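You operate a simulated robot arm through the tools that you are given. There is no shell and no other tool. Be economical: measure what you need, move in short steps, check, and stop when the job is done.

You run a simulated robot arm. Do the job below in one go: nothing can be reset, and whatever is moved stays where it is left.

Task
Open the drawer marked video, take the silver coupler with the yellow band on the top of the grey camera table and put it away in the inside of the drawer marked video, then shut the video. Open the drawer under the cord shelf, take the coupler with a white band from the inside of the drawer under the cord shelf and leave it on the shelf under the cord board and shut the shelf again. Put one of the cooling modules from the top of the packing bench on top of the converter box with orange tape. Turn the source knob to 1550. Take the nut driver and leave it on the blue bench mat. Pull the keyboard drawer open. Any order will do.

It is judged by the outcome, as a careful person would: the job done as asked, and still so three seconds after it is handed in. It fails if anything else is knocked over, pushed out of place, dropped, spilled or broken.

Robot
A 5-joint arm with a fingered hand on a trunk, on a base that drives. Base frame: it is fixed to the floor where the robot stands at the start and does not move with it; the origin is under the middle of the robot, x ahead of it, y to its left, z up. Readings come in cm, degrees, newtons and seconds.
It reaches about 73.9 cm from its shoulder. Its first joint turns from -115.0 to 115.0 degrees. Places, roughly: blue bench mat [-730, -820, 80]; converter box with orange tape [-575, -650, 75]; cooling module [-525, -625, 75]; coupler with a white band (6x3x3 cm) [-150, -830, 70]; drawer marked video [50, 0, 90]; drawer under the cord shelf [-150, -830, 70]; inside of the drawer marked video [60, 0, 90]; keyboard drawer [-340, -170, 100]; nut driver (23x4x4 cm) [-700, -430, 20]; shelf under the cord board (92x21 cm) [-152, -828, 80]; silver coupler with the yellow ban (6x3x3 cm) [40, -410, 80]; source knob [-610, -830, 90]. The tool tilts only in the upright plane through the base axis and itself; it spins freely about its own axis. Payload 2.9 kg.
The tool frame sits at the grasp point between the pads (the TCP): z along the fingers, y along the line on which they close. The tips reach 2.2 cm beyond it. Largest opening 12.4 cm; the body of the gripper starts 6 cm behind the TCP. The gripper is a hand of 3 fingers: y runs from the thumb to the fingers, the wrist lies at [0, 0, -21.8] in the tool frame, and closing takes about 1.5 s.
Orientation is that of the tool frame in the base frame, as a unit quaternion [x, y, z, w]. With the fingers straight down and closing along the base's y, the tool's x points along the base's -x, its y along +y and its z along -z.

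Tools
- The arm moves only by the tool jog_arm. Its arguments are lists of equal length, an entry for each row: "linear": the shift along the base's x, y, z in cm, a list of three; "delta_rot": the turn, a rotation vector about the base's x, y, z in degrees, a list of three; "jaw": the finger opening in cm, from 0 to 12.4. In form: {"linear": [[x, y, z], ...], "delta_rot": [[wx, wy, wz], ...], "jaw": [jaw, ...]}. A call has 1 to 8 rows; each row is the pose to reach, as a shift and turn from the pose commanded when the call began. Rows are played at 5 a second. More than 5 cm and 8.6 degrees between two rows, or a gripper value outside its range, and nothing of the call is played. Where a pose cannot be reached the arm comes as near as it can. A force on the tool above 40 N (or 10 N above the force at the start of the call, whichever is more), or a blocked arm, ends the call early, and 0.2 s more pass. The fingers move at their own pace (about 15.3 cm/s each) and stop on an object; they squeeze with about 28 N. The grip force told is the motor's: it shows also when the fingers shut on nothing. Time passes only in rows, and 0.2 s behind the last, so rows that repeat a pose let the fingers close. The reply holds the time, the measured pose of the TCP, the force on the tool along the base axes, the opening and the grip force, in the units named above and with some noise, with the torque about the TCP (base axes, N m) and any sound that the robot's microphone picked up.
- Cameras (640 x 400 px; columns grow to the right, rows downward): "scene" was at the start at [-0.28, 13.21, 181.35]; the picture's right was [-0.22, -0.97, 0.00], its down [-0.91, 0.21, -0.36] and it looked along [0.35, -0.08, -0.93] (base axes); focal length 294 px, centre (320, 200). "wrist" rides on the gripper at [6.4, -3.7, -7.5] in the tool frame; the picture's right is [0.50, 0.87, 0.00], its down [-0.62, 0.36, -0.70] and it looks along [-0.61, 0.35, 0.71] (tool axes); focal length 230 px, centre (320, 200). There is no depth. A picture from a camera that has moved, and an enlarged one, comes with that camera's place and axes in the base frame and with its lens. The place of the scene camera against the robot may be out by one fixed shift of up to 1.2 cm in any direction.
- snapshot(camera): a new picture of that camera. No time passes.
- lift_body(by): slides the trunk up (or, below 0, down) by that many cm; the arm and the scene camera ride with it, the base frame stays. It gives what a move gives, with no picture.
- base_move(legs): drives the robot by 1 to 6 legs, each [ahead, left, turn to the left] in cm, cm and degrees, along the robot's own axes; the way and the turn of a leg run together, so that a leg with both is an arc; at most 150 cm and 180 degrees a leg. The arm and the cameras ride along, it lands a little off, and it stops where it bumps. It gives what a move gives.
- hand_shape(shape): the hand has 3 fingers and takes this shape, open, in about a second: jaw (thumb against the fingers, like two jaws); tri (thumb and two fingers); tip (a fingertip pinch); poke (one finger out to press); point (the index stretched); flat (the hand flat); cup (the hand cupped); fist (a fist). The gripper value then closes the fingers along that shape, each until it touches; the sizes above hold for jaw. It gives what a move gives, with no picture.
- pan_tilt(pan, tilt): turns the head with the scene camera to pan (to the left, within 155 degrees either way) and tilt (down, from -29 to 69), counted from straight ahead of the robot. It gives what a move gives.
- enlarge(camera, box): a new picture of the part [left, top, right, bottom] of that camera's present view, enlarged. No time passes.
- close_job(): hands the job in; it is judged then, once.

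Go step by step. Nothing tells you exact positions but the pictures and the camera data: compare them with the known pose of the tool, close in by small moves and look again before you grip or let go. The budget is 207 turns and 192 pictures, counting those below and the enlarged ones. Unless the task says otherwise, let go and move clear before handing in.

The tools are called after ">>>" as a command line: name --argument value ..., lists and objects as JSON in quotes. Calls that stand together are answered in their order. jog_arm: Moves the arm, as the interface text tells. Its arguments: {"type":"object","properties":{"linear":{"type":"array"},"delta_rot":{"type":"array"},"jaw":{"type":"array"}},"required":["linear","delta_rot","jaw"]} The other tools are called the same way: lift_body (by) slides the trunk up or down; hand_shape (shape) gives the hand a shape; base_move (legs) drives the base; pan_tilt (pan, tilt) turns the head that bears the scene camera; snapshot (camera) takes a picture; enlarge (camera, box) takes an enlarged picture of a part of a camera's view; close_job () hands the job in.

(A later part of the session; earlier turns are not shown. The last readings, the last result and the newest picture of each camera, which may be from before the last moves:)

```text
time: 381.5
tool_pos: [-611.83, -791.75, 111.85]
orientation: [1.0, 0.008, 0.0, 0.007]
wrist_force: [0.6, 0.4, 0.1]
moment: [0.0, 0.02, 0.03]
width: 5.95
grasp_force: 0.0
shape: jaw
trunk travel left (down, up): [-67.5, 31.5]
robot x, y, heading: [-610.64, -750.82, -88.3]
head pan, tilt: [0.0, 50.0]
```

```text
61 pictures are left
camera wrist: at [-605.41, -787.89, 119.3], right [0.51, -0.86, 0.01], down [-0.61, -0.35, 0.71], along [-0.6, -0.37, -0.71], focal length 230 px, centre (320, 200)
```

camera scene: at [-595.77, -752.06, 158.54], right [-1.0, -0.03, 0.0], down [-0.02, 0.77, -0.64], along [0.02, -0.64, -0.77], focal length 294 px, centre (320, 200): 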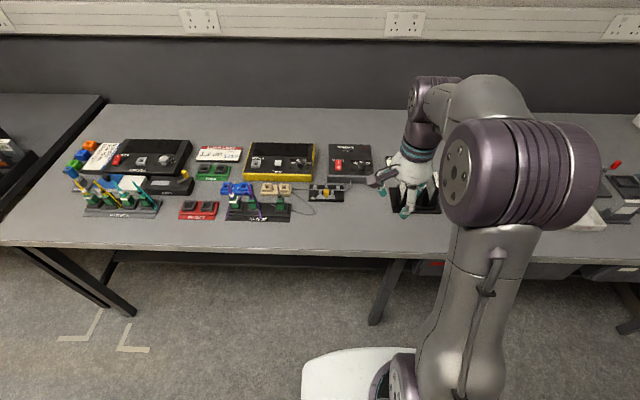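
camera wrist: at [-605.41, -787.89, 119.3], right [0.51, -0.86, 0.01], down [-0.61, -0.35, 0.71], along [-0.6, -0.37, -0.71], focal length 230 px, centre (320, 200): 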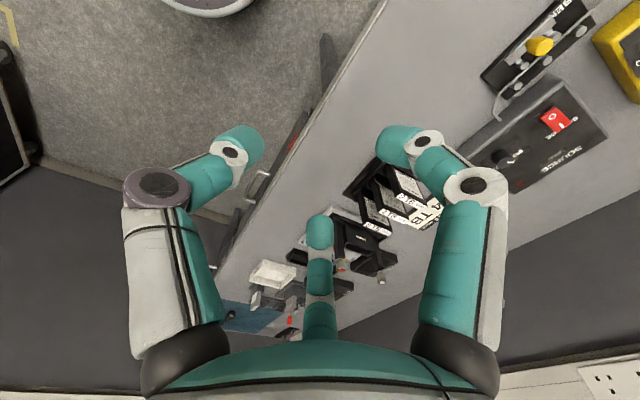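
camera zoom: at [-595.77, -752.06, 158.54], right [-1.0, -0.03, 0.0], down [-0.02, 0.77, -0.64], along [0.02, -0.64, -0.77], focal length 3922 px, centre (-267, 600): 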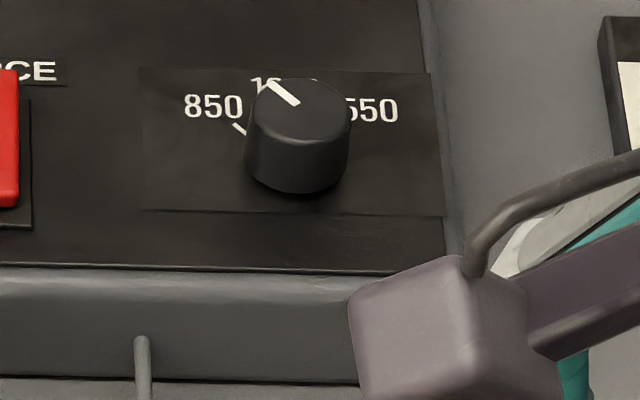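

The pointer is at 850 (about 50° left of top), 1310 is at top and 1550 about 50° right, so the knob needs roughly 100° clockwise. I'll drive closer and reach above the knob.

>>> base_move --legs '[[9, 0, -1.5]]'

>>> lift_body --by -4

>>> jog_arm --linear '[[1, -4, 1], [2, -8, 1], [3, -12, 1], [4, -15, 1], [4, -18, 1], [4, -21, 0]]' --delta_rot '[[0, 0, 0], [0, 0, 0], [0, 0, 0], [0, 0, 0], [0, 0, 0], [0, 0, 0]]' --jaw '[6, 6, 6, 6, 6, 6]'

>>> snapshot --camera "wrist"

>>> snapshot --camera "scene"

```text
time: 382.6
tool_pos: [-612.55, -800.71, 111.79]
orientation: [1.0, -0.005, 0.0, 0.007]
wrist_force: [0.0, 0.1, 0.1]
moment: [0.04, 0.02, 0.02]
width: 5.95
grasp_force: 0.1
shape: jaw
trunk travel left (down, up): [-67.5, 31.5]
robot x, y, heading: [-610.44, -759.65, -89.8]
head pan, tilt: [0.0, 50.0]
```

```text
time: 383.4
tool_pos: [-612.62, -800.7, 107.79]
orientation: [1.0, -0.005, 0.0, 0.007]
wrist_force: [0.1, -1.5, -0.1]
moment: [-0.01, -0.04, 0.02]
width: 5.96
grasp_force: 0.0
shape: jaw
trunk travel left (down, up): [-63.5, 35.5]
robot x, y, heading: [-610.4, -759.58, -89.7]
head pan, tilt: [0.0, 50.0]
```

```text
time: 384.8
tool_pos: [-608.83, -814.84, 106.68]
orientation: [1.0, -0.005, 0.0, 0.007]
wrist_force: [0.9, 0.7, -0.5]
moment: [-0.01, 0.03, -0.03]
width: 5.96
grasp_force: 0.0
shape: jaw
out of reach, approached as far as the arm can: row 4, 5, 6
trunk travel left (down, up): [-63.5, 35.5]
robot x, y, heading: [-610.13, -759.35, -89.9]
head pan, tilt: [0.0, 50.0]
```

```text
60 pictures are left
camera wrist: at [-602.35, -811.05, 114.07], right [0.49, -0.87, 0.01], down [-0.62, -0.34, 0.71], along [-0.61, -0.35, -0.71], focal length 230 px, centre (320, 200)
```

wrist: 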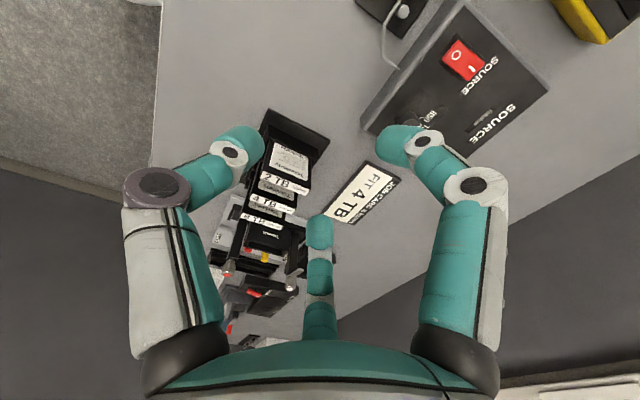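

```text
59 pictures are left
camera scene: at [-595.7, -761.34, 154.55], right [-1.0, 0.0, 0.0], down [0.0, 0.77, -0.64], along [0.0, -0.64, -0.77], focal length 294 px, centre (320, 200)
```

scene: 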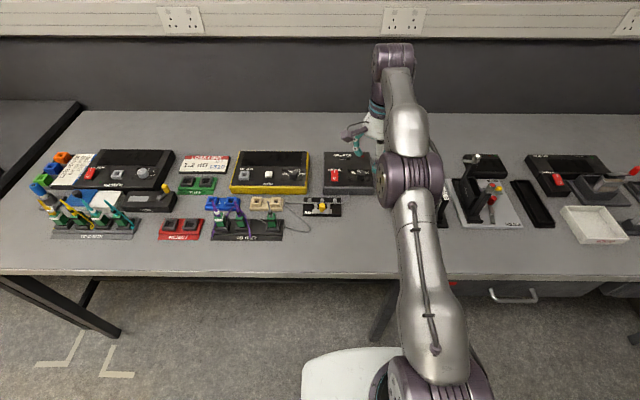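

The arm is about 9 cm short, and a bench leg stands right in front of the base. I'll shift left past the leg, then go further in.

>>> base_move --legs '[[0, 21.5, 0], [11, 0, 0]]'

>>> jog_arm --linear '[[-4, 1, 0], [-8, 2, 0], [-12, 2.5, 0], [-16, 3, 0], [-20, 3, 0]]' --delta_rot '[[0, 0, 0], [0, 0, 0], [0, 0, 0], [0, 0, 0], [0, 0, 0]]' --jaw '[6, 6, 6, 6, 6]'

>>> snapshot --camera "wrist"

>>> enlarge --camera "scene" --box '[280, 100, 440, 200]'

```text
time: 387.3
tool_pos: [-587.87, -825.67, 106.54]
orientation: [1.0, -0.008, 0.0, 0.006]
wrist_force: [-0.3, 0.1, -0.5]
moment: [0.03, -0.02, 0.02]
width: 5.97
grasp_force: 0.1
shape: jaw
trunk travel left (down, up): [-63.5, 35.5]
robot x, y, heading: [-589.1, -770.49, -90.3]
head pan, tilt: [0.0, 50.0]
```

```text
time: 388.5
tool_pos: [-607.72, -822.16, 106.37]
orientation: [1.0, -0.008, -0.001, 0.005]
wrist_force: [-0.1, 0.3, -0.6]
moment: [-0.02, -0.01, -0.03]
width: 5.99
grasp_force: 0.0
shape: jaw
out of reach, approached as far as the arm can: row 5
trunk travel left (down, up): [-63.5, 35.5]
robot x, y, heading: [-588.67, -770.25, -90.2]
head pan, tilt: [0.0, 50.0]
```

```text
58 pictures are left
camera wrist: at [-601.06, -818.49, 113.72], right [0.49, -0.87, 0.01], down [-0.62, -0.34, 0.71], along [-0.62, -0.35, -0.71], focal length 230 px, centre (320, 200)
```

wrist: 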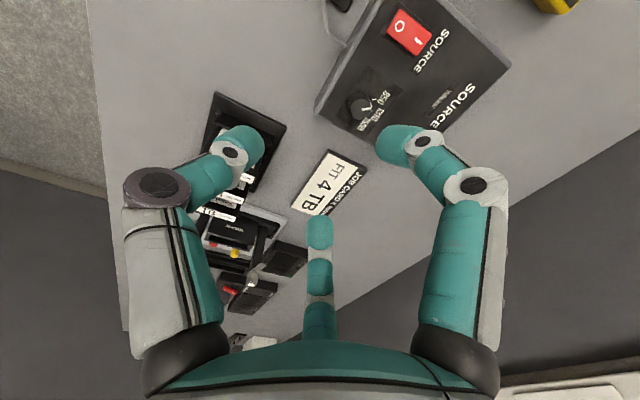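

```text
4.00 times, centred on (360, 150) of scene
camera zoom: at [-574.56, -772.25, 154.56], right [-1.0, 0.0, 0.0], down [0.0, 0.77, -0.64], along [0.0, -0.64, -0.77], focal length 1177 px, centre (160, 400)
```

zoom: 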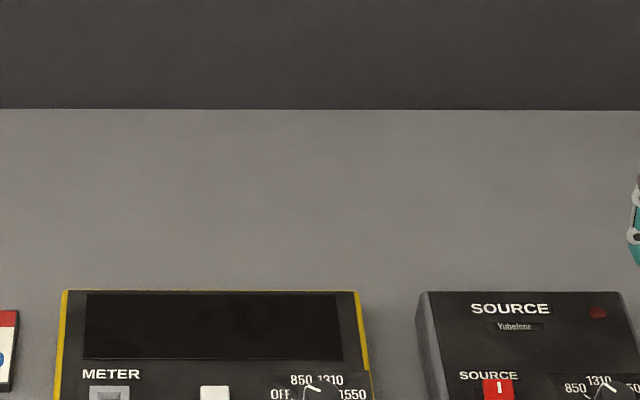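

The knob is nearer (-609, -829, 85), still about 5 cm out of reach. I'll lower the trunk 10 cm and ease the base in a bit further.

>>> lift_body --by -9

>>> base_move --legs '[[6, 0, 0]]'

>>> snapshot --camera "wrist"

>>> enlarge --camera "wrist" --box '[300, 60, 420, 180]'

```text
time: 389.7
tool_pos: [-607.37, -822.11, 97.38]
orientation: [1.0, -0.008, -0.003, 0.007]
wrist_force: [-0.3, 0.7, 0.7]
moment: [-0.03, 0.01, -0.03]
width: 5.97
grasp_force: 0.0
shape: jaw
trunk travel left (down, up): [-54.5, 44.5]
robot x, y, heading: [-589.16, -770.59, -90.2]
head pan, tilt: [0.0, 50.0]
```

```text
time: 390.7
tool_pos: [-607.31, -828.28, 97.36]
orientation: [1.0, -0.006, -0.003, 0.005]
wrist_force: [0.2, -0.2, -0.8]
moment: [0.0, 0.02, -0.01]
width: 5.96
grasp_force: 0.0
shape: jaw
trunk travel left (down, up): [-54.5, 44.5]
robot x, y, heading: [-589.19, -776.32, -90.4]
head pan, tilt: [0.0, 50.0]
```

```text
56 pictures are left
camera wrist: at [-600.81, -824.53, 104.72], right [0.49, -0.87, 0.01], down [-0.62, -0.34, 0.71], along [-0.62, -0.35, -0.71], focal length 230 px, centre (320, 200)
```

wrist: 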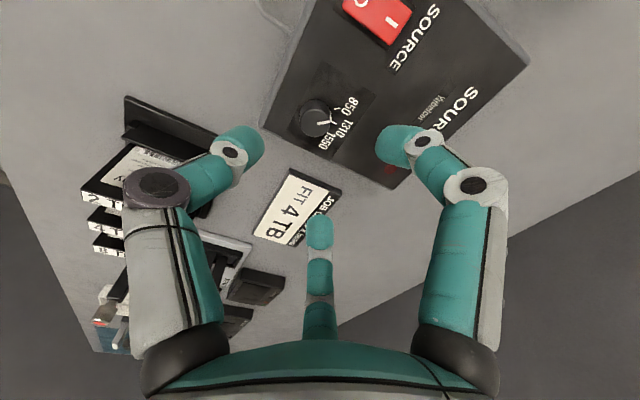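

```text
3.33 times, centred on (360, 120) of wrist
camera zoom: at [-600.81, -824.53, 104.72], right [0.49, -0.87, 0.01], down [-0.62, -0.34, 0.71], along [-0.62, -0.35, -0.71], focal length 767 px, centre (187, 467)
```

zoom: 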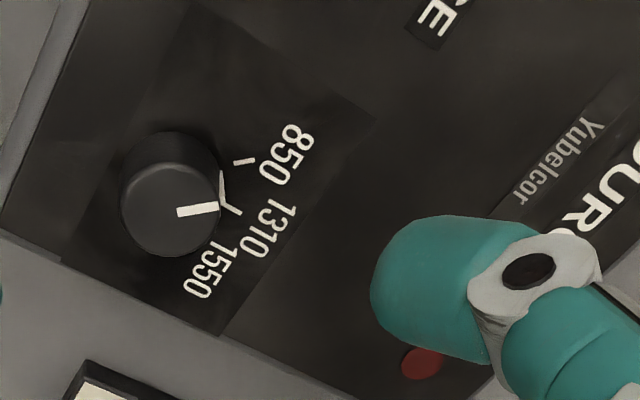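

Now I can read it: the pointer is at the 850 tick; 1310 and 1550 follow at about 36° each clockwise. Knob centre ≈ (-608.8, -828.7). I'll centre over it and come down.

>>> jog_arm --linear '[[-1, -0.3, -2], [-1.5, -0.4, -4], [-1.5, -0.4, -6]]' --delta_rot '[[0, 0, 0], [0, 0, 0], [0, 0, 0]]' --jaw '[5.5, 5.5, 5.5]'

>>> snapshot --camera "wrist"

```text
time: 391.5
tool_pos: [-608.92, -828.71, 91.2]
orientation: [1.0, -0.007, -0.002, 0.005]
wrist_force: [0.2, 0.0, 0.4]
moment: [-0.01, -0.04, 0.01]
width: 5.54
grasp_force: 0.0
shape: jaw
trunk travel left (down, up): [-54.5, 44.5]
robot x, y, heading: [-588.96, -776.13, -89.8]
head pan, tilt: [0.0, 50.0]
```

```text
54 pictures are left
camera wrist: at [-602.37, -824.97, 98.68], right [0.49, -0.87, 0.01], down [-0.62, -0.34, 0.71], along [-0.62, -0.35, -0.71], focal length 230 px, centre (320, 200)
```

wrist: 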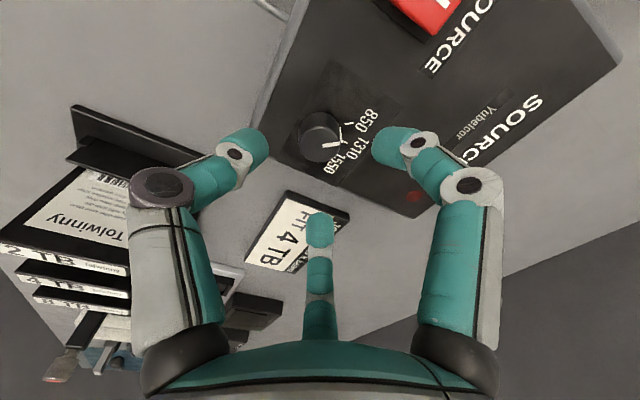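

>>> jog_arm --linear '[[0.3, 0.15, -2], [0.3, 0.15, -3], [0.3, 0.15, -3.6], [0.3, 0.15, -4.1]]' --delta_rot '[[0, 0, 0], [0, 0, 0], [0, 0, 0], [0, 0, 0]]' --jaw '[5.5, 5.5, 5.5, 5.5]'

>>> snapshot --camera "wrist"

```text
time: 392.5
tool_pos: [-608.35, -828.37, 87.12]
orientation: [1.0, -0.007, -0.002, 0.007]
wrist_force: [0.4, -0.4, 0.4]
moment: [0.01, -0.03, 0.0]
width: 5.55
grasp_force: 0.1
shape: jaw
trunk travel left (down, up): [-54.5, 44.5]
robot x, y, heading: [-589.15, -776.41, -90.2]
head pan, tilt: [0.0, 50.0]
```

```text
53 pictures are left
camera wrist: at [-601.99, -824.66, 94.58], right [0.49, -0.87, 0.01], down [-0.62, -0.34, 0.71], along [-0.62, -0.35, -0.71], focal length 230 px, centre (320, 200)
```

wrist: 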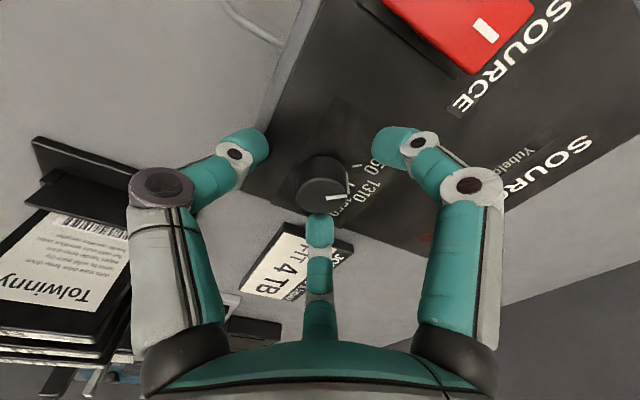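

The knob top is at TCP level and centred. Close on it and turn clockwise.

>>> jog_arm --linear '[[0, 0, 0], [0, 0, 0], [0, 0, 0], [0, 0, 0], [0, 0, 0], [0, 0, 0]]' --delta_rot '[[0, 0, 0], [0, 0, 0], [0, 0, 0], [0, 0, 0], [0, 0, 0], [0, 0, 0]]' --jaw '[4, 3, 2, 1, 0.5, 0.5]'

>>> jog_arm --linear '[[0, 0, 0], [0, 0, 0], [0, 0, 0], [0, 0, 0]]' --delta_rot '[[0, 0, -7], [0, 0, -14], [0, 0, -21], [0, 0, -28]]' --jaw '[0.5, 0.5, 0.5, 0.5]'

>>> snapshot --camera "wrist"

```text
time: 393.9
tool_pos: [-608.54, -828.29, 87.17]
orientation: [1.0, -0.008, -0.003, 0.007]
wrist_force: [-1.4, -0.7, 0.9]
moment: [-0.09, 0.13, -0.01]
width: 1.51
grasp_force: 28.6
shape: jaw
trunk travel left (down, up): [-54.5, 44.5]
robot x, y, heading: [-589.36, -776.36, -90.3]
head pan, tilt: [0.0, 50.0]
```

```text
time: 394.9
tool_pos: [-608.33, -828.43, 87.12]
orientation: [0.969, -0.248, -0.002, 0.006]
wrist_force: [6.8, -13.3, -1.8]
moment: [-0.26, -0.01, 0.1]
width: 1.47
grasp_force: 28.0
shape: jaw
trunk travel left (down, up): [-54.5, 44.5]
robot x, y, heading: [-589.18, -776.17, -90.1]
head pan, tilt: [0.0, 50.0]
```

```text
52 pictures are left
camera wrist: at [-600.94, -828.36, 94.62], right [0.02, -1.0, 0.01], down [-0.71, -0.01, 0.71], along [-0.71, -0.02, -0.71], focal length 230 px, centre (320, 200)
```

wrist: 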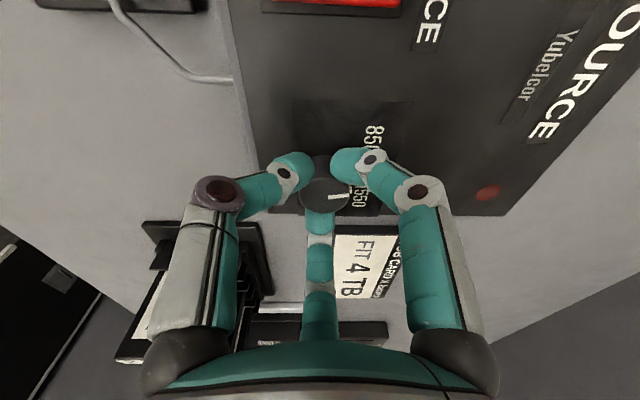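

>>> enlarge --camera "wrist" --box '[280, 130, 400, 230]'

```text
4.00 times, centred on (340, 180) of wrist
camera zoom: at [-600.94, -828.36, 94.62], right [0.02, -1.0, 0.01], down [-0.71, -0.01, 0.71], along [-0.71, -0.02, -0.71], focal length 920 px, centre (240, 280)
```

zoom: 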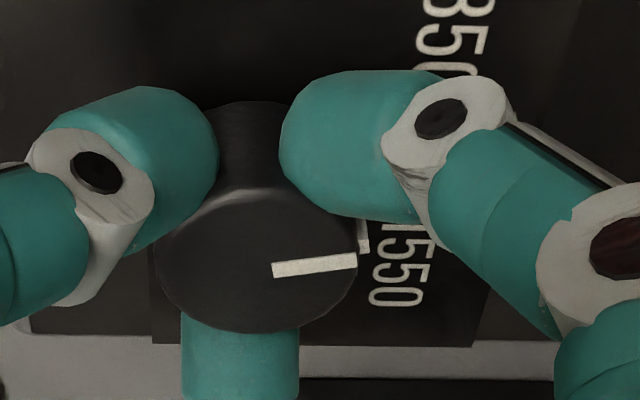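

The pointer has followed 28°, now near 1310. Turn about 44° further.

>>> jog_arm --linear '[[0, 0, 0], [0, 0, 0], [0, 0, 0], [0, 0, 0], [0, 0, 0], [0, 0, 0], [0, 0, 0]]' --delta_rot '[[0, 0, -7], [0, 0, -14], [0, 0, -21], [0, 0, -28], [0, 0, -35], [0, 0, -42], [0, 0, -44]]' --jaw '[0.5, 0.5, 0.5, 0.5, 0.5, 0.5, 0.5]'

>>> enlarge --camera "wrist" --box '[250, 110, 410, 230]'

```text
time: 396.5
tool_pos: [-608.36, -828.88, 87.09]
orientation: [0.805, -0.593, 0.0, 0.003]
wrist_force: [6.0, -33.2, 7.1]
moment: [-0.53, 0.01, 0.23]
width: 1.53
grasp_force: 28.3
shape: jaw
trunk travel left (down, up): [-54.5, 44.5]
robot x, y, heading: [-589.31, -776.7, -90.1]
head pan, tilt: [0.0, 50.0]
```

```text
3.33 times, centred on (330, 170) of wrist
camera zoom: at [-602.96, -833.85, 94.63], right [-0.68, -0.73, 0.01], down [-0.52, 0.49, 0.7], along [-0.52, 0.47, -0.71], focal length 767 px, centre (287, 300)
```

zoom: 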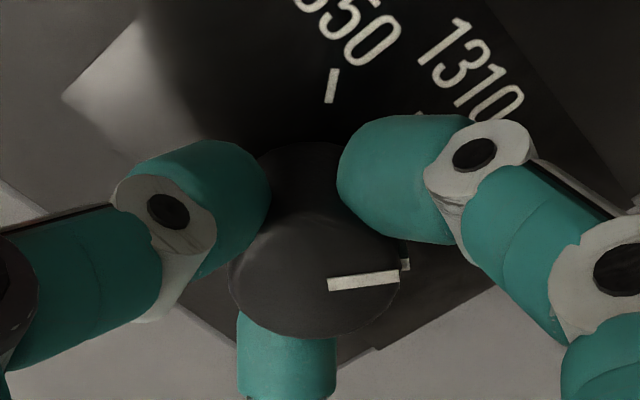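

The pointer is now about 34° right of top. I'll release and rise to see it against the 1550 tick.

>>> jog_arm --linear '[[0, 0, 0], [0, 0, 0], [0, 0, 0], [0, 0, 2], [0, 0, 5], [0, 0, 8]]' --delta_rot '[[0, 0, 0], [0, 0, 0], [0, 0, 0], [0, 0, 0], [0, 0, 0], [0, 0, 0]]' --jaw '[3, 5, 5.5, 5.5, 5.5, 5.5]'

>>> enlarge --camera "wrist" --box '[260, 60, 400, 180]'

```text
time: 397.9
tool_pos: [-608.44, -828.16, 95.21]
orientation: [0.805, -0.593, 0.001, 0.002]
wrist_force: [-0.9, 0.0, 0.7]
moment: [-0.01, 0.02, -0.02]
width: 5.48
grasp_force: 0.0
shape: jaw
trunk travel left (down, up): [-54.5, 44.5]
robot x, y, heading: [-589.48, -776.68, -90.1]
head pan, tilt: [0.0, 50.0]
```

```text
3.33 times, centred on (330, 120) of wrist
camera zoom: at [-603.04, -833.21, 102.75], right [-0.68, -0.73, 0.0], down [-0.52, 0.49, 0.7], along [-0.52, 0.47, -0.71], focal length 767 px, centre (287, 467)
```

zoom: 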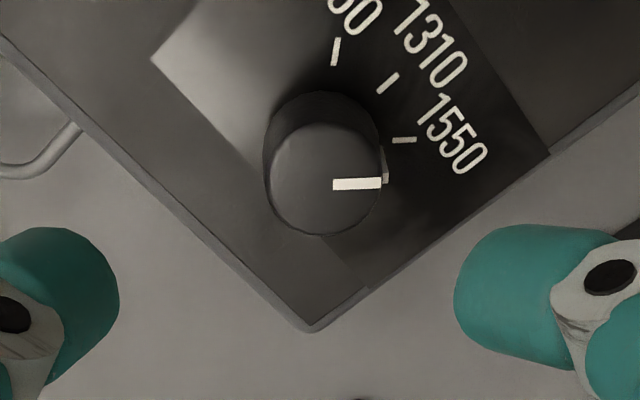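

The pointer now lines up with the 1550 tick (parallel to it, within a few degrees). I'll raise the hand, back away and look at the packing bench behind.

>>> jog_arm --linear '[[2, 2, 4], [4, 5, 8], [7, 8, 12], [10, 11, 14]]' --delta_rot '[[0, 0, 0], [0, 0, 0], [0, 0, 0], [0, 0, 0]]' --jaw '[5.5, 5.5, 5.5, 5.5]'

>>> base_move --legs '[[-28, 0, 0]]'

>>> lift_body --by 25

>>> enlarge --camera "scene" --box '[320, 120, 400, 170]'

>>> pan_tilt --pan 150 --tilt 35

>>> snapshot --camera "scene"

```text
refused: row 2 steps farther than a row can; nothing moved
```

```text
time: 399.9
tool_pos: [-608.65, -799.68, 95.13]
orientation: [0.804, -0.594, 0.0, 0.002]
wrist_force: [-0.3, 0.7, -0.6]
moment: [0.02, -0.02, 0.0]
width: 5.48
grasp_force: 0.0
shape: jaw
trunk travel left (down, up): [-54.5, 44.5]
robot x, y, heading: [-589.11, -747.71, -90.2]
head pan, tilt: [0.0, 50.0]
```

```text
time: 402.4
tool_pos: [-608.51, -799.75, 120.24]
orientation: [0.804, -0.594, 0.0, 0.002]
wrist_force: [-0.5, -0.8, -0.1]
moment: [-0.01, 0.0, -0.01]
width: 5.5
grasp_force: 0.1
shape: jaw
trunk travel left (down, up): [-79.5, 19.5]
robot x, y, heading: [-589.43, -747.69, -90.0]
head pan, tilt: [0.0, 50.0]
```

```text
8.00 times, centred on (360, 145) of scene
camera zoom: at [-574.36, -749.73, 170.54], right [-1.0, 0.0, 0.0], down [0.0, 0.77, -0.64], along [0.0, -0.64, -0.77], focal length 2353 px, centre (0, 640)
```

zoom: 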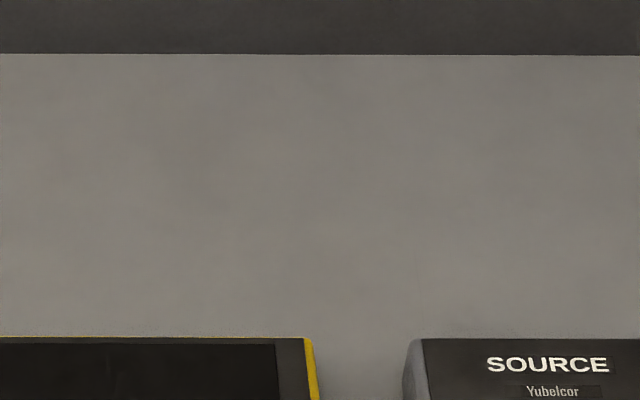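

```text
time: 404.8
tool_pos: [-608.53, -799.84, 120.14]
orientation: [0.804, -0.594, 0.001, 0.003]
wrist_force: [0.9, -0.1, 0.2]
moment: [0.01, 0.0, 0.0]
width: 5.47
grasp_force: 0.0
shape: jaw
trunk travel left (down, up): [-79.5, 19.5]
robot x, y, heading: [-589.26, -747.9, -90.3]
head pan, tilt: [150.0, 35.0]
```

```text
47 pictures are left
camera scene: at [-569.88, -734.41, 172.72], right [0.86, -0.5, 0.0], down [-0.29, -0.5, -0.82], along [0.41, 0.71, -0.57], focal length 294 px, centre (320, 200)
```

scene: 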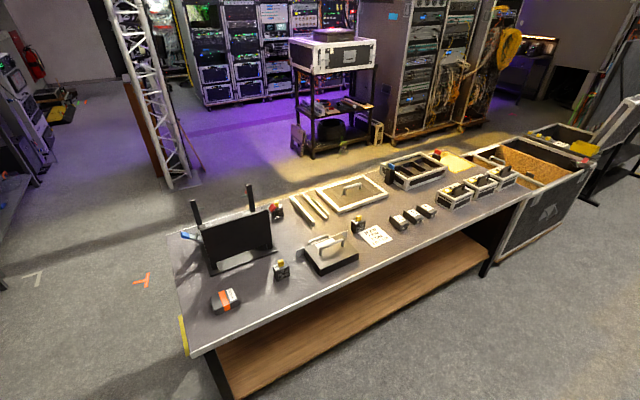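

The packing bench is right behind me, with the orange-taped box at its near-left corner. I'll enlarge to identify the cooling modules.

>>> enlarge --camera "scene" --box '[180, 180, 400, 318]'

>>> enlarge --camera "scene" --box '[360, 140, 540, 252]'

```text
2.90 times, centred on (290, 249) of scene
camera zoom: at [-569.88, -734.41, 172.72], right [0.86, -0.5, 0.0], down [-0.29, -0.5, -0.82], along [0.41, 0.71, -0.57], focal length 853 px, centre (407, 58)
```

zoom: 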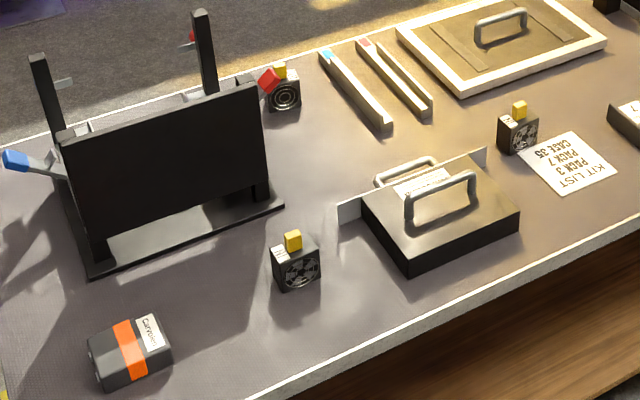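

```text
3.56 times, centred on (450, 196) of scene
camera zoom: at [-569.88, -734.41, 172.72], right [0.86, -0.5, 0.0], down [-0.29, -0.5, -0.82], along [0.41, 0.71, -0.57], focal length 1046 px, centre (-142, 214)
```

zoom: 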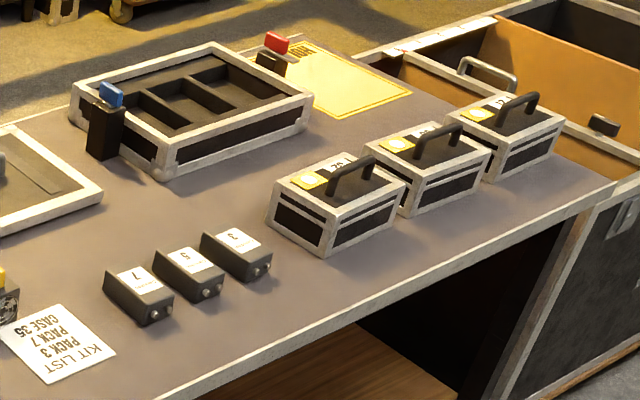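

The cooling modules are the small fan cubes with yellow tabs. The nearest is at about (-542, -654) and the taped converter at about (-566, -656). I'll fold the arm, turn to face north, and come up to the bench.

>>> jog_arm --linear '[[4.5, 2, 0], [9, 4, 0], [13.5, 6, 0], [18, 8, 0], [19, 11, 0]]' --delta_rot '[[0, 0, 0], [0, 0, 0], [0, 0, 0], [0, 0, 0], [0, 0, 0]]' --jaw '[5.5, 5.5, 5.5, 5.5, 5.5]'

>>> base_move --legs '[[0, 12, 0], [0, 0, 90], [0, 0, 90]]'

>>> pan_tilt --pan 0 --tilt 50

>>> snapshot --camera "scene"

```text
time: 406.0
tool_pos: [-589.51, -788.55, 120.38]
orientation: [0.804, -0.595, 0.001, 0.003]
wrist_force: [0.7, -0.3, -0.1]
moment: [-0.01, -0.03, -0.06]
width: 5.49
grasp_force: 0.0
shape: jaw
trunk travel left (down, up): [-79.5, 19.5]
robot x, y, heading: [-589.06, -748.04, -90.3]
head pan, tilt: [150.0, 35.0]
```

```text
time: 414.8
tool_pos: [-576.4, -707.13, 120.27]
orientation: [0.601, 0.799, 0.001, 0.0]
wrist_force: [0.7, 0.7, 1.0]
moment: [0.02, 0.0, -0.02]
width: 5.47
grasp_force: 0.0
shape: jaw
trunk travel left (down, up): [-79.5, 19.5]
robot x, y, heading: [-577.27, -747.81, 88.9]
head pan, tilt: [150.0, 35.0]
```

```text
time: 417.2
tool_pos: [-576.57, -707.19, 120.28]
orientation: [0.602, 0.799, 0.002, -0.002]
wrist_force: [-0.5, 0.6, 0.1]
moment: [0.03, -0.01, -0.01]
width: 5.48
grasp_force: 0.0
shape: jaw
trunk travel left (down, up): [-79.5, 19.5]
robot x, y, heading: [-577.4, -748.01, 88.5]
head pan, tilt: [0.0, 50.0]
```

```text
44 pictures are left
camera scene: at [-591.72, -745.96, 170.55], right [1.0, -0.02, 0.0], down [-0.02, -0.77, -0.64], along [0.01, 0.64, -0.77], focal length 294 px, centre (320, 200)
```

scene: 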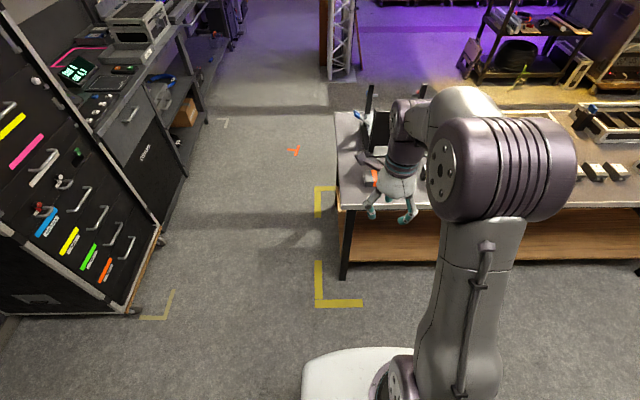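

>>> base_move --legs '[[0, -26, 1.5], [38, 0, 0]]'

>>> lift_body --by -12

>>> snapshot --camera "wrist"

>>> snapshot --camera "scene"

```text
time: 421.1
tool_pos: [-551.47, -668.4, 120.36]
orientation: [0.59, 0.807, 0.002, -0.001]
wrist_force: [0.5, -0.4, 0.3]
moment: [-0.03, -0.03, 0.02]
width: 5.47
grasp_force: 0.0
shape: jaw
trunk travel left (down, up): [-79.5, 19.5]
robot x, y, heading: [-551.15, -708.88, 90.5]
head pan, tilt: [0.0, 50.0]
```

```text
time: 422.6
tool_pos: [-551.39, -668.45, 108.25]
orientation: [0.59, 0.807, 0.001, -0.001]
wrist_force: [0.2, 0.4, -0.2]
moment: [-0.03, -0.02, -0.02]
width: 5.49
grasp_force: 0.1
shape: jaw
trunk travel left (down, up): [-67.5, 31.5]
robot x, y, heading: [-551.16, -709.46, 90.4]
head pan, tilt: [0.0, 50.0]
```

```text
43 pictures are left
camera wrist: at [-556.88, -663.46, 115.85], right [0.67, 0.74, 0.0], down [0.53, -0.48, 0.7], along [0.52, -0.47, -0.71], focal length 230 px, centre (320, 200)
```

wrist: 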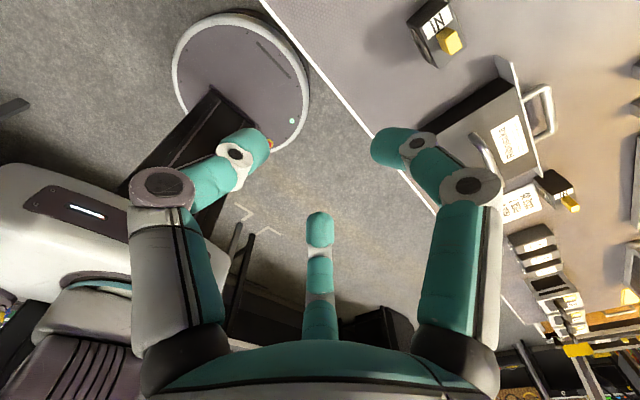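

```text
42 pictures are left
camera scene: at [-565.51, -707.57, 158.55], right [1.0, 0.01, 0.0], down [0.0, -0.77, -0.64], along [0.0, 0.64, -0.77], focal length 294 px, centre (320, 200)
```

scene: 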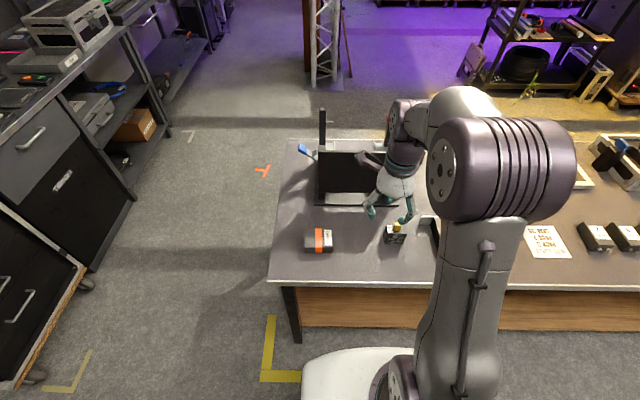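

>>> enlarge --camera "scene" --box '[290, 200, 450, 300]'

>>> enlarge --camera "wrist" --box '[380, 0, 500, 80]'

```text
4.00 times, centred on (370, 250) of scene
camera zoom: at [-565.51, -707.57, 158.55], right [1.0, 0.01, 0.0], down [0.0, -0.77, -0.64], along [0.0, 0.64, -0.77], focal length 1177 px, centre (120, 0)
```

zoom: 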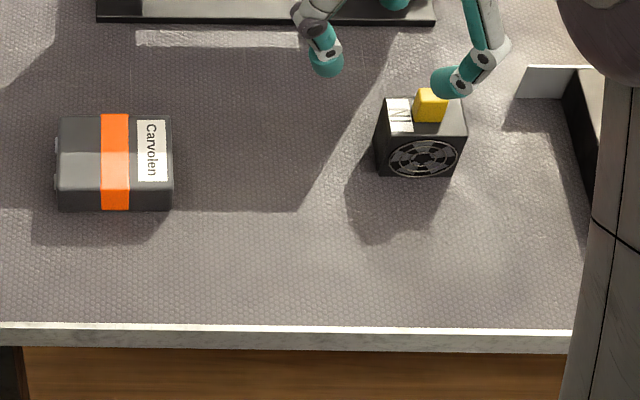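

```text
5.00 times, centred on (440, 40) of wrist
camera zoom: at [-556.88, -663.46, 115.85], right [0.67, 0.74, 0.0], down [0.53, -0.48, 0.7], along [0.52, -0.47, -0.71], focal length 1150 px, centre (-280, 1000)
```

zoom: 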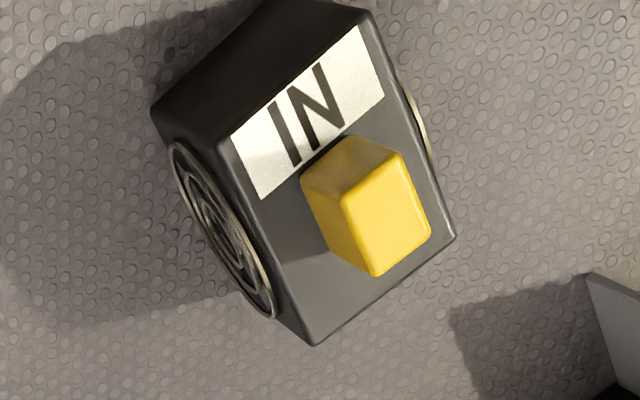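

The module body is about 5.9×3.6×5 cm at (-542.1, -655.8), aligned with the axes; bench top near z≈76. I'll grip it front-to-back: rotate the hand 72° and come above it.

>>> base_move --legs '[[3, 0, 0]]'

>>> jog_arm --linear '[[1, 1, 0], [2, 2, 0], [3, 3.5, 0], [4.5, 5, 0], [6, 6.5, 0], [7, 8, 0], [8, 9, 0], [9, 9.5, 0]]' --delta_rot '[[0, 0, 8.5], [0, 0, 17], [0, 0, 25.5], [0, 0, 34], [0, 0, 42.5], [0, 0, 51], [0, 0, 59.5], [0, 0, 68]]' --jaw '[7, 7.5, 7.5, 7.5, 7.5, 7.5, 7.5, 7.5]'

>>> jog_arm --linear '[[0, 0, -4], [0, 0, -8], [0, 0, -12]]' --delta_rot '[[0, 0, 4], [0, 0, 4], [0, 0, 4]]' --jaw '[7.5, 7.5, 7.5]'

>>> snapshot --camera "wrist"

```text
time: 423.4
tool_pos: [-551.36, -665.37, 108.3]
orientation: [0.59, 0.807, 0.001, -0.001]
wrist_force: [-0.4, 0.7, 0.4]
moment: [0.01, -0.03, -0.02]
width: 5.48
grasp_force: 0.1
shape: jaw
trunk travel left (down, up): [-67.5, 31.5]
robot x, y, heading: [-551.35, -706.26, 90.4]
head pan, tilt: [0.0, 50.0]
```

```text
time: 425.2
tool_pos: [-542.49, -655.78, 108.27]
orientation: [0.036, 0.999, 0.0, 0.0]
wrist_force: [0.3, -0.1, -0.3]
moment: [-0.04, -0.02, -0.03]
width: 7.44
grasp_force: 0.2
shape: jaw
trunk travel left (down, up): [-67.5, 31.5]
robot x, y, heading: [-551.21, -705.78, 90.0]
head pan, tilt: [0.0, 50.0]
```

```text
time: 426.0
tool_pos: [-542.61, -655.68, 95.93]
orientation: [0.003, 1.0, 0.0, -0.001]
wrist_force: [0.6, 0.2, -0.5]
moment: [-0.02, 0.0, -0.03]
width: 7.42
grasp_force: 0.1
shape: jaw
trunk travel left (down, up): [-67.5, 31.5]
robot x, y, heading: [-551.16, -706.29, 90.2]
head pan, tilt: [0.0, 50.0]
```

```text
39 pictures are left
camera wrist: at [-549.04, -659.35, 103.53], right [-0.49, 0.87, 0.0], down [0.62, 0.35, 0.7], along [0.61, 0.35, -0.71], focal length 230 px, centre (320, 200)
```

wrist: 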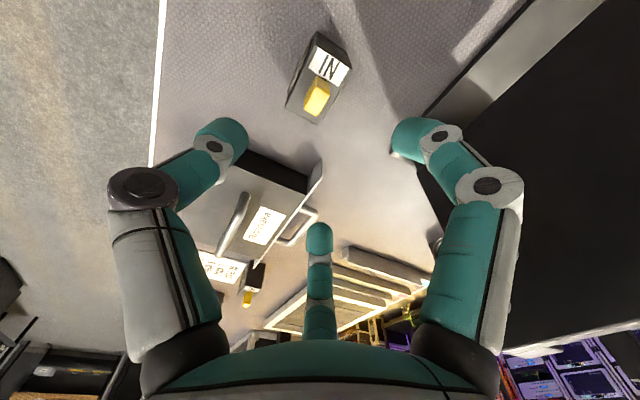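

Centred. Descending to z≈80.

>>> jog_arm --linear '[[-0.2, 0, -4], [-0.2, 0, -8], [-0.2, 0, -11], [-0.2, 0, -13.5], [-0.2, 0, -15.7]]' --delta_rot '[[0, 0, 0], [0, 0, 0], [0, 0, 0], [0, 0, 0], [0, 0, 0]]' --jaw '[7.5, 7.5, 7.5, 7.5, 7.5]'

>>> snapshot --camera "wrist"

```text
time: 427.2
tool_pos: [-542.62, -656.05, 80.59]
orientation: [0.003, 1.0, 0.0, 0.001]
wrist_force: [0.2, -0.2, 0.2]
moment: [0.01, -0.02, -0.02]
width: 7.49
grasp_force: 0.0
shape: jaw
trunk travel left (down, up): [-67.5, 31.5]
robot x, y, heading: [-551.33, -706.13, 90.2]
head pan, tilt: [0.0, 50.0]
```

```text
38 pictures are left
camera wrist: at [-549.17, -659.69, 88.16], right [-0.49, 0.87, 0.0], down [0.62, 0.35, 0.7], along [0.61, 0.35, -0.71], focal length 230 px, centre (320, 200)
```

wrist: 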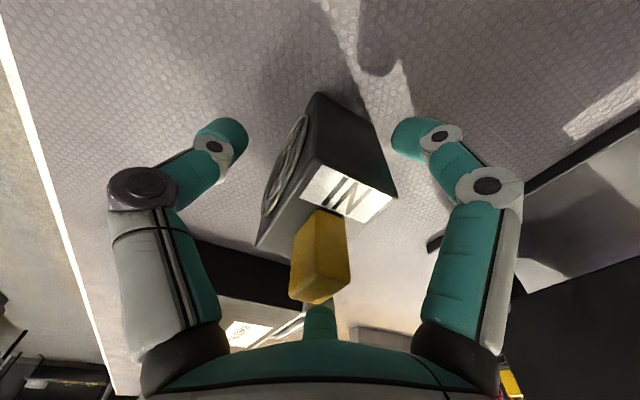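

>>> jog_arm --linear '[[0, 0.1, -0.8], [0, 0.1, -1.5], [0, 0.1, -1.5], [0, 0.1, -1.5], [0, 0.1, -1.5], [0, 0.1, -1.5], [0, 0.1, -1.5], [0, 0.1, -1.5]]' --delta_rot '[[0, 0, 0], [0, 0, 0], [0, 0, 0], [0, 0, 0], [0, 0, 0], [0, 0, 0], [0, 0, 0], [0, 0, 0]]' --jaw '[7.5, 7.5, 6, 5, 4, 3, 2, 2]'

>>> jog_arm --linear '[[0, 0, 1.5], [0, 0, 4], [0, 0, 8], [0, 0, 12]]' --delta_rot '[[0, 0, 0], [0, 0, 0], [0, 0, 0], [0, 0, 0]]' --jaw '[2, 2, 2, 2]'

>>> snapshot --camera "wrist"

>>> enlarge --camera "scene" --box '[290, 150, 450, 300]'

```text
time: 429.0
tool_pos: [-542.71, -655.75, 79.02]
orientation: [0.003, 1.0, -0.001, 0.0]
wrist_force: [0.5, 0.4, -0.5]
moment: [-0.04, -0.04, 0.01]
width: 3.88
grasp_force: 27.8
shape: jaw
trunk travel left (down, up): [-67.5, 31.5]
robot x, y, heading: [-551.39, -706.0, 90.2]
head pan, tilt: [0.0, 50.0]
```

```text
time: 430.0
tool_pos: [-542.68, -655.82, 91.45]
orientation: [0.004, 1.0, 0.0, 0.0]
wrist_force: [-0.3, 0.3, -0.9]
moment: [0.01, 0.01, 0.01]
width: 3.86
grasp_force: 28.5
shape: jaw
trunk travel left (down, up): [-67.5, 31.5]
robot x, y, heading: [-551.12, -706.03, 90.5]
head pan, tilt: [0.0, 50.0]
```

```text
37 pictures are left
camera wrist: at [-549.11, -659.52, 98.97], right [-0.49, 0.87, 0.0], down [0.62, 0.35, 0.7], along [0.61, 0.35, -0.71], focal length 230 px, centre (320, 200)
```

wrist: 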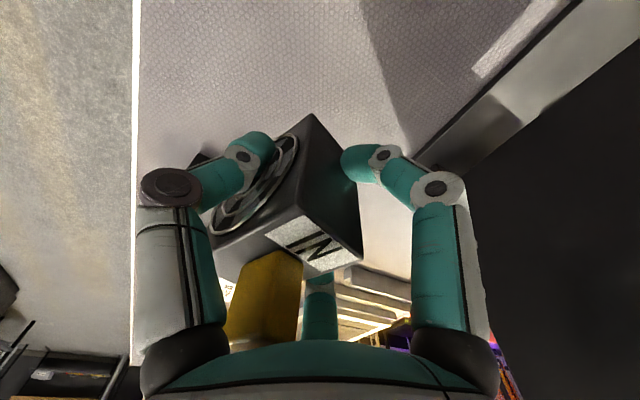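

```text
2.67 times, centred on (370, 225) of scene
camera zoom: at [-565.56, -704.59, 158.54], right [1.0, 0.01, 0.0], down [0.0, -0.77, -0.64], along [0.0, 0.64, -0.77], focal length 784 px, centre (187, 133)
```

zoom: 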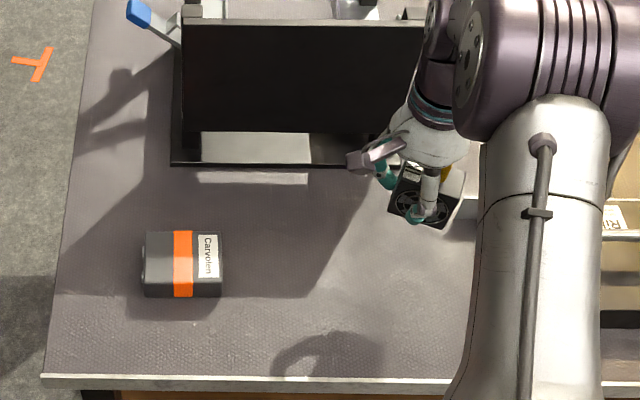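

Module in hand. I'll move partway toward the converter and measure it with the wrist camera.

>>> jog_arm --linear '[[-4, 0, 2], [-8, 0, 4], [-12, 0, 6], [-16, 0, 6]]' --delta_rot '[[0, 0, 0], [0, 0, 0], [0, 0, 0], [0, 0, 0]]' --jaw '[2, 2, 2, 2]'

>>> snapshot --camera "wrist"

```text
time: 431.0
tool_pos: [-558.46, -655.75, 97.3]
orientation: [0.004, 1.0, 0.001, 0.0]
wrist_force: [-0.6, -0.2, -1.7]
moment: [-0.01, 0.04, -0.01]
width: 3.87
grasp_force: 28.3
shape: jaw
trunk travel left (down, up): [-67.5, 31.5]
robot x, y, heading: [-551.33, -706.08, 90.2]
head pan, tilt: [0.0, 50.0]
```

```text
35 pictures are left
camera wrist: at [-565.04, -659.43, 104.82], right [-0.49, 0.87, 0.0], down [0.62, 0.35, 0.7], along [0.61, 0.35, -0.71], focal length 230 px, centre (320, 200)
```

wrist: 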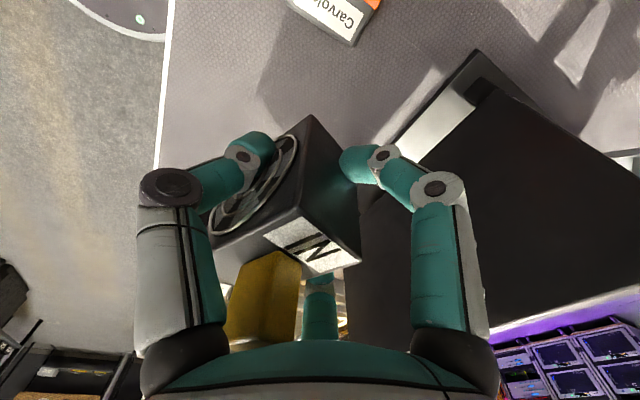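

The converter's top is centred near (-566.7, -657.5). I'll move over and come down slowly.

>>> jog_arm --linear '[[-4, -0.9, 0], [-8.3, -1.75, 0], [-8.3, -1.75, -4], [-8.3, -1.75, -8], [-8.3, -1.75, -10.5]]' --delta_rot '[[0, 0, 0], [0, 0, 0], [0, 0, 0], [0, 0, 0], [0, 0, 0]]' --jaw '[2, 2, 2, 2, 2]'

>>> enlarge --camera "scene" --box '[260, 160, 420, 280]'

>>> snapshot --camera "wrist"

```text
time: 432.2
tool_pos: [-567.16, -657.42, 86.72]
orientation: [0.003, 1.0, 0.002, 0.0]
wrist_force: [-0.5, 0.0, -1.4]
moment: [0.03, 0.03, -0.03]
width: 3.82
grasp_force: 27.9
shape: jaw
trunk travel left (down, up): [-67.5, 31.5]
robot x, y, heading: [-551.14, -705.96, 90.4]
head pan, tilt: [0.0, 50.0]
```

```text
3.33 times, centred on (340, 220) of scene
camera zoom: at [-565.52, -704.46, 158.55], right [1.0, 0.01, 0.0], down [0.0, -0.77, -0.64], along [0.0, 0.64, -0.77], focal length 980 px, centre (253, 133)
```

zoom: 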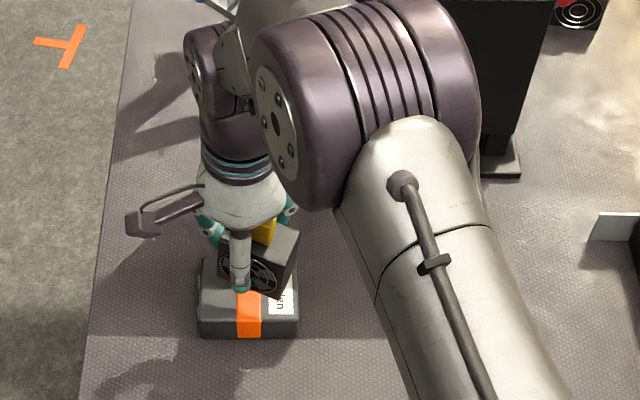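

```text
33 pictures are left
camera wrist: at [-573.47, -661.13, 94.24], right [-0.49, 0.87, 0.0], down [0.62, 0.35, 0.7], along [0.61, 0.35, -0.71], focal length 230 px, centre (320, 200)
```

wrist: 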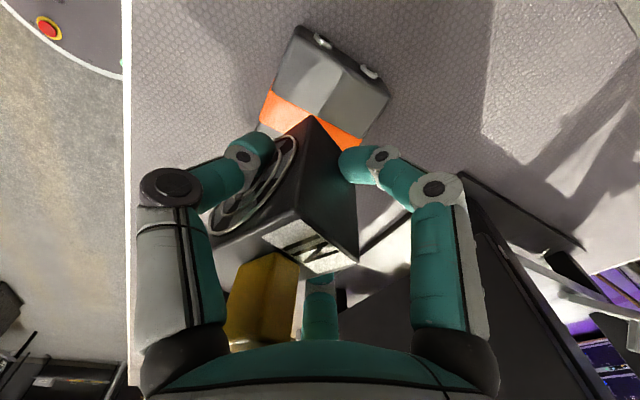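

The module has swung about 20° in the grip, low side to the east; touching down will level it. I'll shift slightly west and lower in small steps.

>>> jog_arm --linear '[[-0.8, 0, -0.8], [-0.8, 0, -1.4], [-0.8, 0, -1.9], [-0.8, 0, -2.4], [-0.8, 0, -2.9], [-0.8, 0, -3.3]]' --delta_rot '[[0, 0, 0], [0, 0, 0], [0, 0, 0], [0, 0, 0], [0, 0, 0], [0, 0, 0]]' --jaw '[2, 2, 2, 2, 2, 2]'

>>> enlarge --camera "scene" --box '[280, 190, 400, 280]'

```text
time: 433.6
tool_pos: [-567.71, -657.51, 83.19]
orientation: [0.003, 1.0, 0.001, -0.001]
wrist_force: [-0.3, 0.3, 0.0]
moment: [0.05, 0.03, 0.05]
width: 3.8
grasp_force: 28.4
shape: jaw
trunk travel left (down, up): [-67.5, 31.5]
robot x, y, heading: [-551.3, -706.38, 90.4]
head pan, tilt: [0.0, 50.0]
```

```text
4.44 times, centred on (340, 235) of scene
camera zoom: at [-565.54, -704.48, 158.55], right [1.0, 0.01, 0.0], down [0.0, -0.77, -0.64], along [0.0, 0.64, -0.77], focal length 1307 px, centre (231, 44)
```

zoom: 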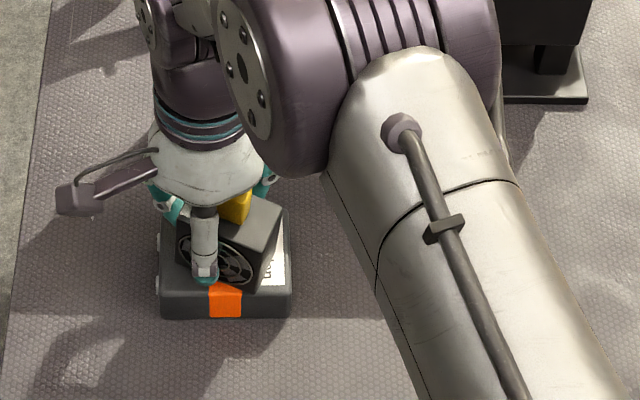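

>>> jog_arm --linear '[[0, 0, -0.4], [0, 0, -0.8], [0, 0, -1.2]]' --delta_rot '[[0, 0, 0], [0, 0, 0], [0, 0, 0]]' --jaw '[2, 2, 2]'

>>> enlarge --camera "scene" --box '[280, 190, 400, 280]'

```text
time: 434.4
tool_pos: [-567.72, -657.48, 82.44]
orientation: [0.004, 1.0, 0.004, -0.001]
wrist_force: [-0.3, 4.3, 24.7]
moment: [-0.3, -0.24, 0.07]
width: 3.93
grasp_force: 28.0
shape: jaw
trunk travel left (down, up): [-67.5, 31.5]
robot x, y, heading: [-551.19, -706.27, 90.4]
head pan, tilt: [0.0, 50.0]
```

```text
4.44 times, centred on (340, 235) of scene
camera zoom: at [-565.43, -704.79, 158.61], right [1.0, 0.01, 0.0], down [0.0, -0.76, -0.64], along [0.0, 0.64, -0.76], focal length 1307 px, centre (231, 44)
```

zoom: 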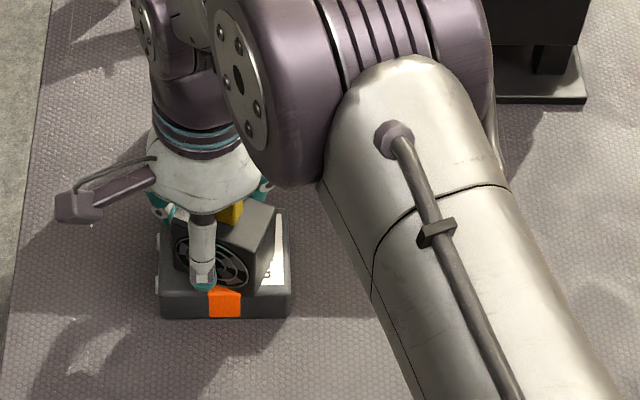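

Contact made; the fingertips are about at the converter top, so the module should be nearly flat. I'll open slowly and look.

>>> jog_arm --linear '[[0, 0, 0.2], [0, 0, 0.3], [0, 0, 0.3], [0, 0, 0.3], [0, 0, 0.3]]' --delta_rot '[[0, 0, 0], [0, 0, 0], [0, 0, 0], [0, 0, 0], [0, 0, 0]]' --jaw '[3.8, 4.5, 5.5, 7, 7]'

>>> snapshot --camera "wrist"

```text
time: 435.6
tool_pos: [-567.81, -657.39, 82.37]
orientation: [0.004, 1.0, 0.001, 0.0]
wrist_force: [0.2, 0.1, 0.5]
moment: [-0.02, 0.01, -0.01]
width: 6.94
grasp_force: 0.0
shape: jaw
trunk travel left (down, up): [-67.5, 31.5]
robot x, y, heading: [-551.23, -705.75, 90.3]
head pan, tilt: [0.0, 50.0]
```

```text
30 pictures are left
camera wrist: at [-574.16, -661.17, 89.98], right [-0.49, 0.87, 0.0], down [0.62, 0.35, 0.7], along [0.61, 0.35, -0.71], focal length 230 px, centre (320, 200)
```

wrist: 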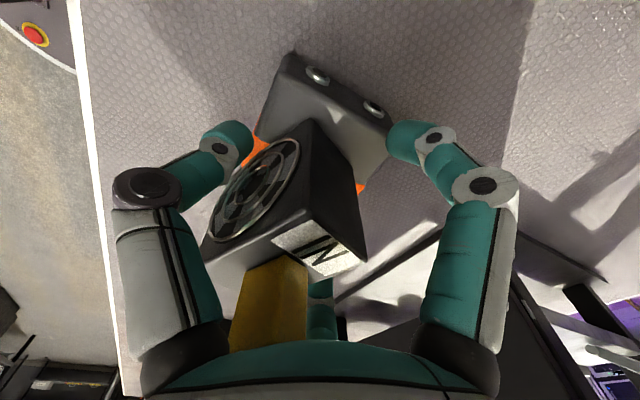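

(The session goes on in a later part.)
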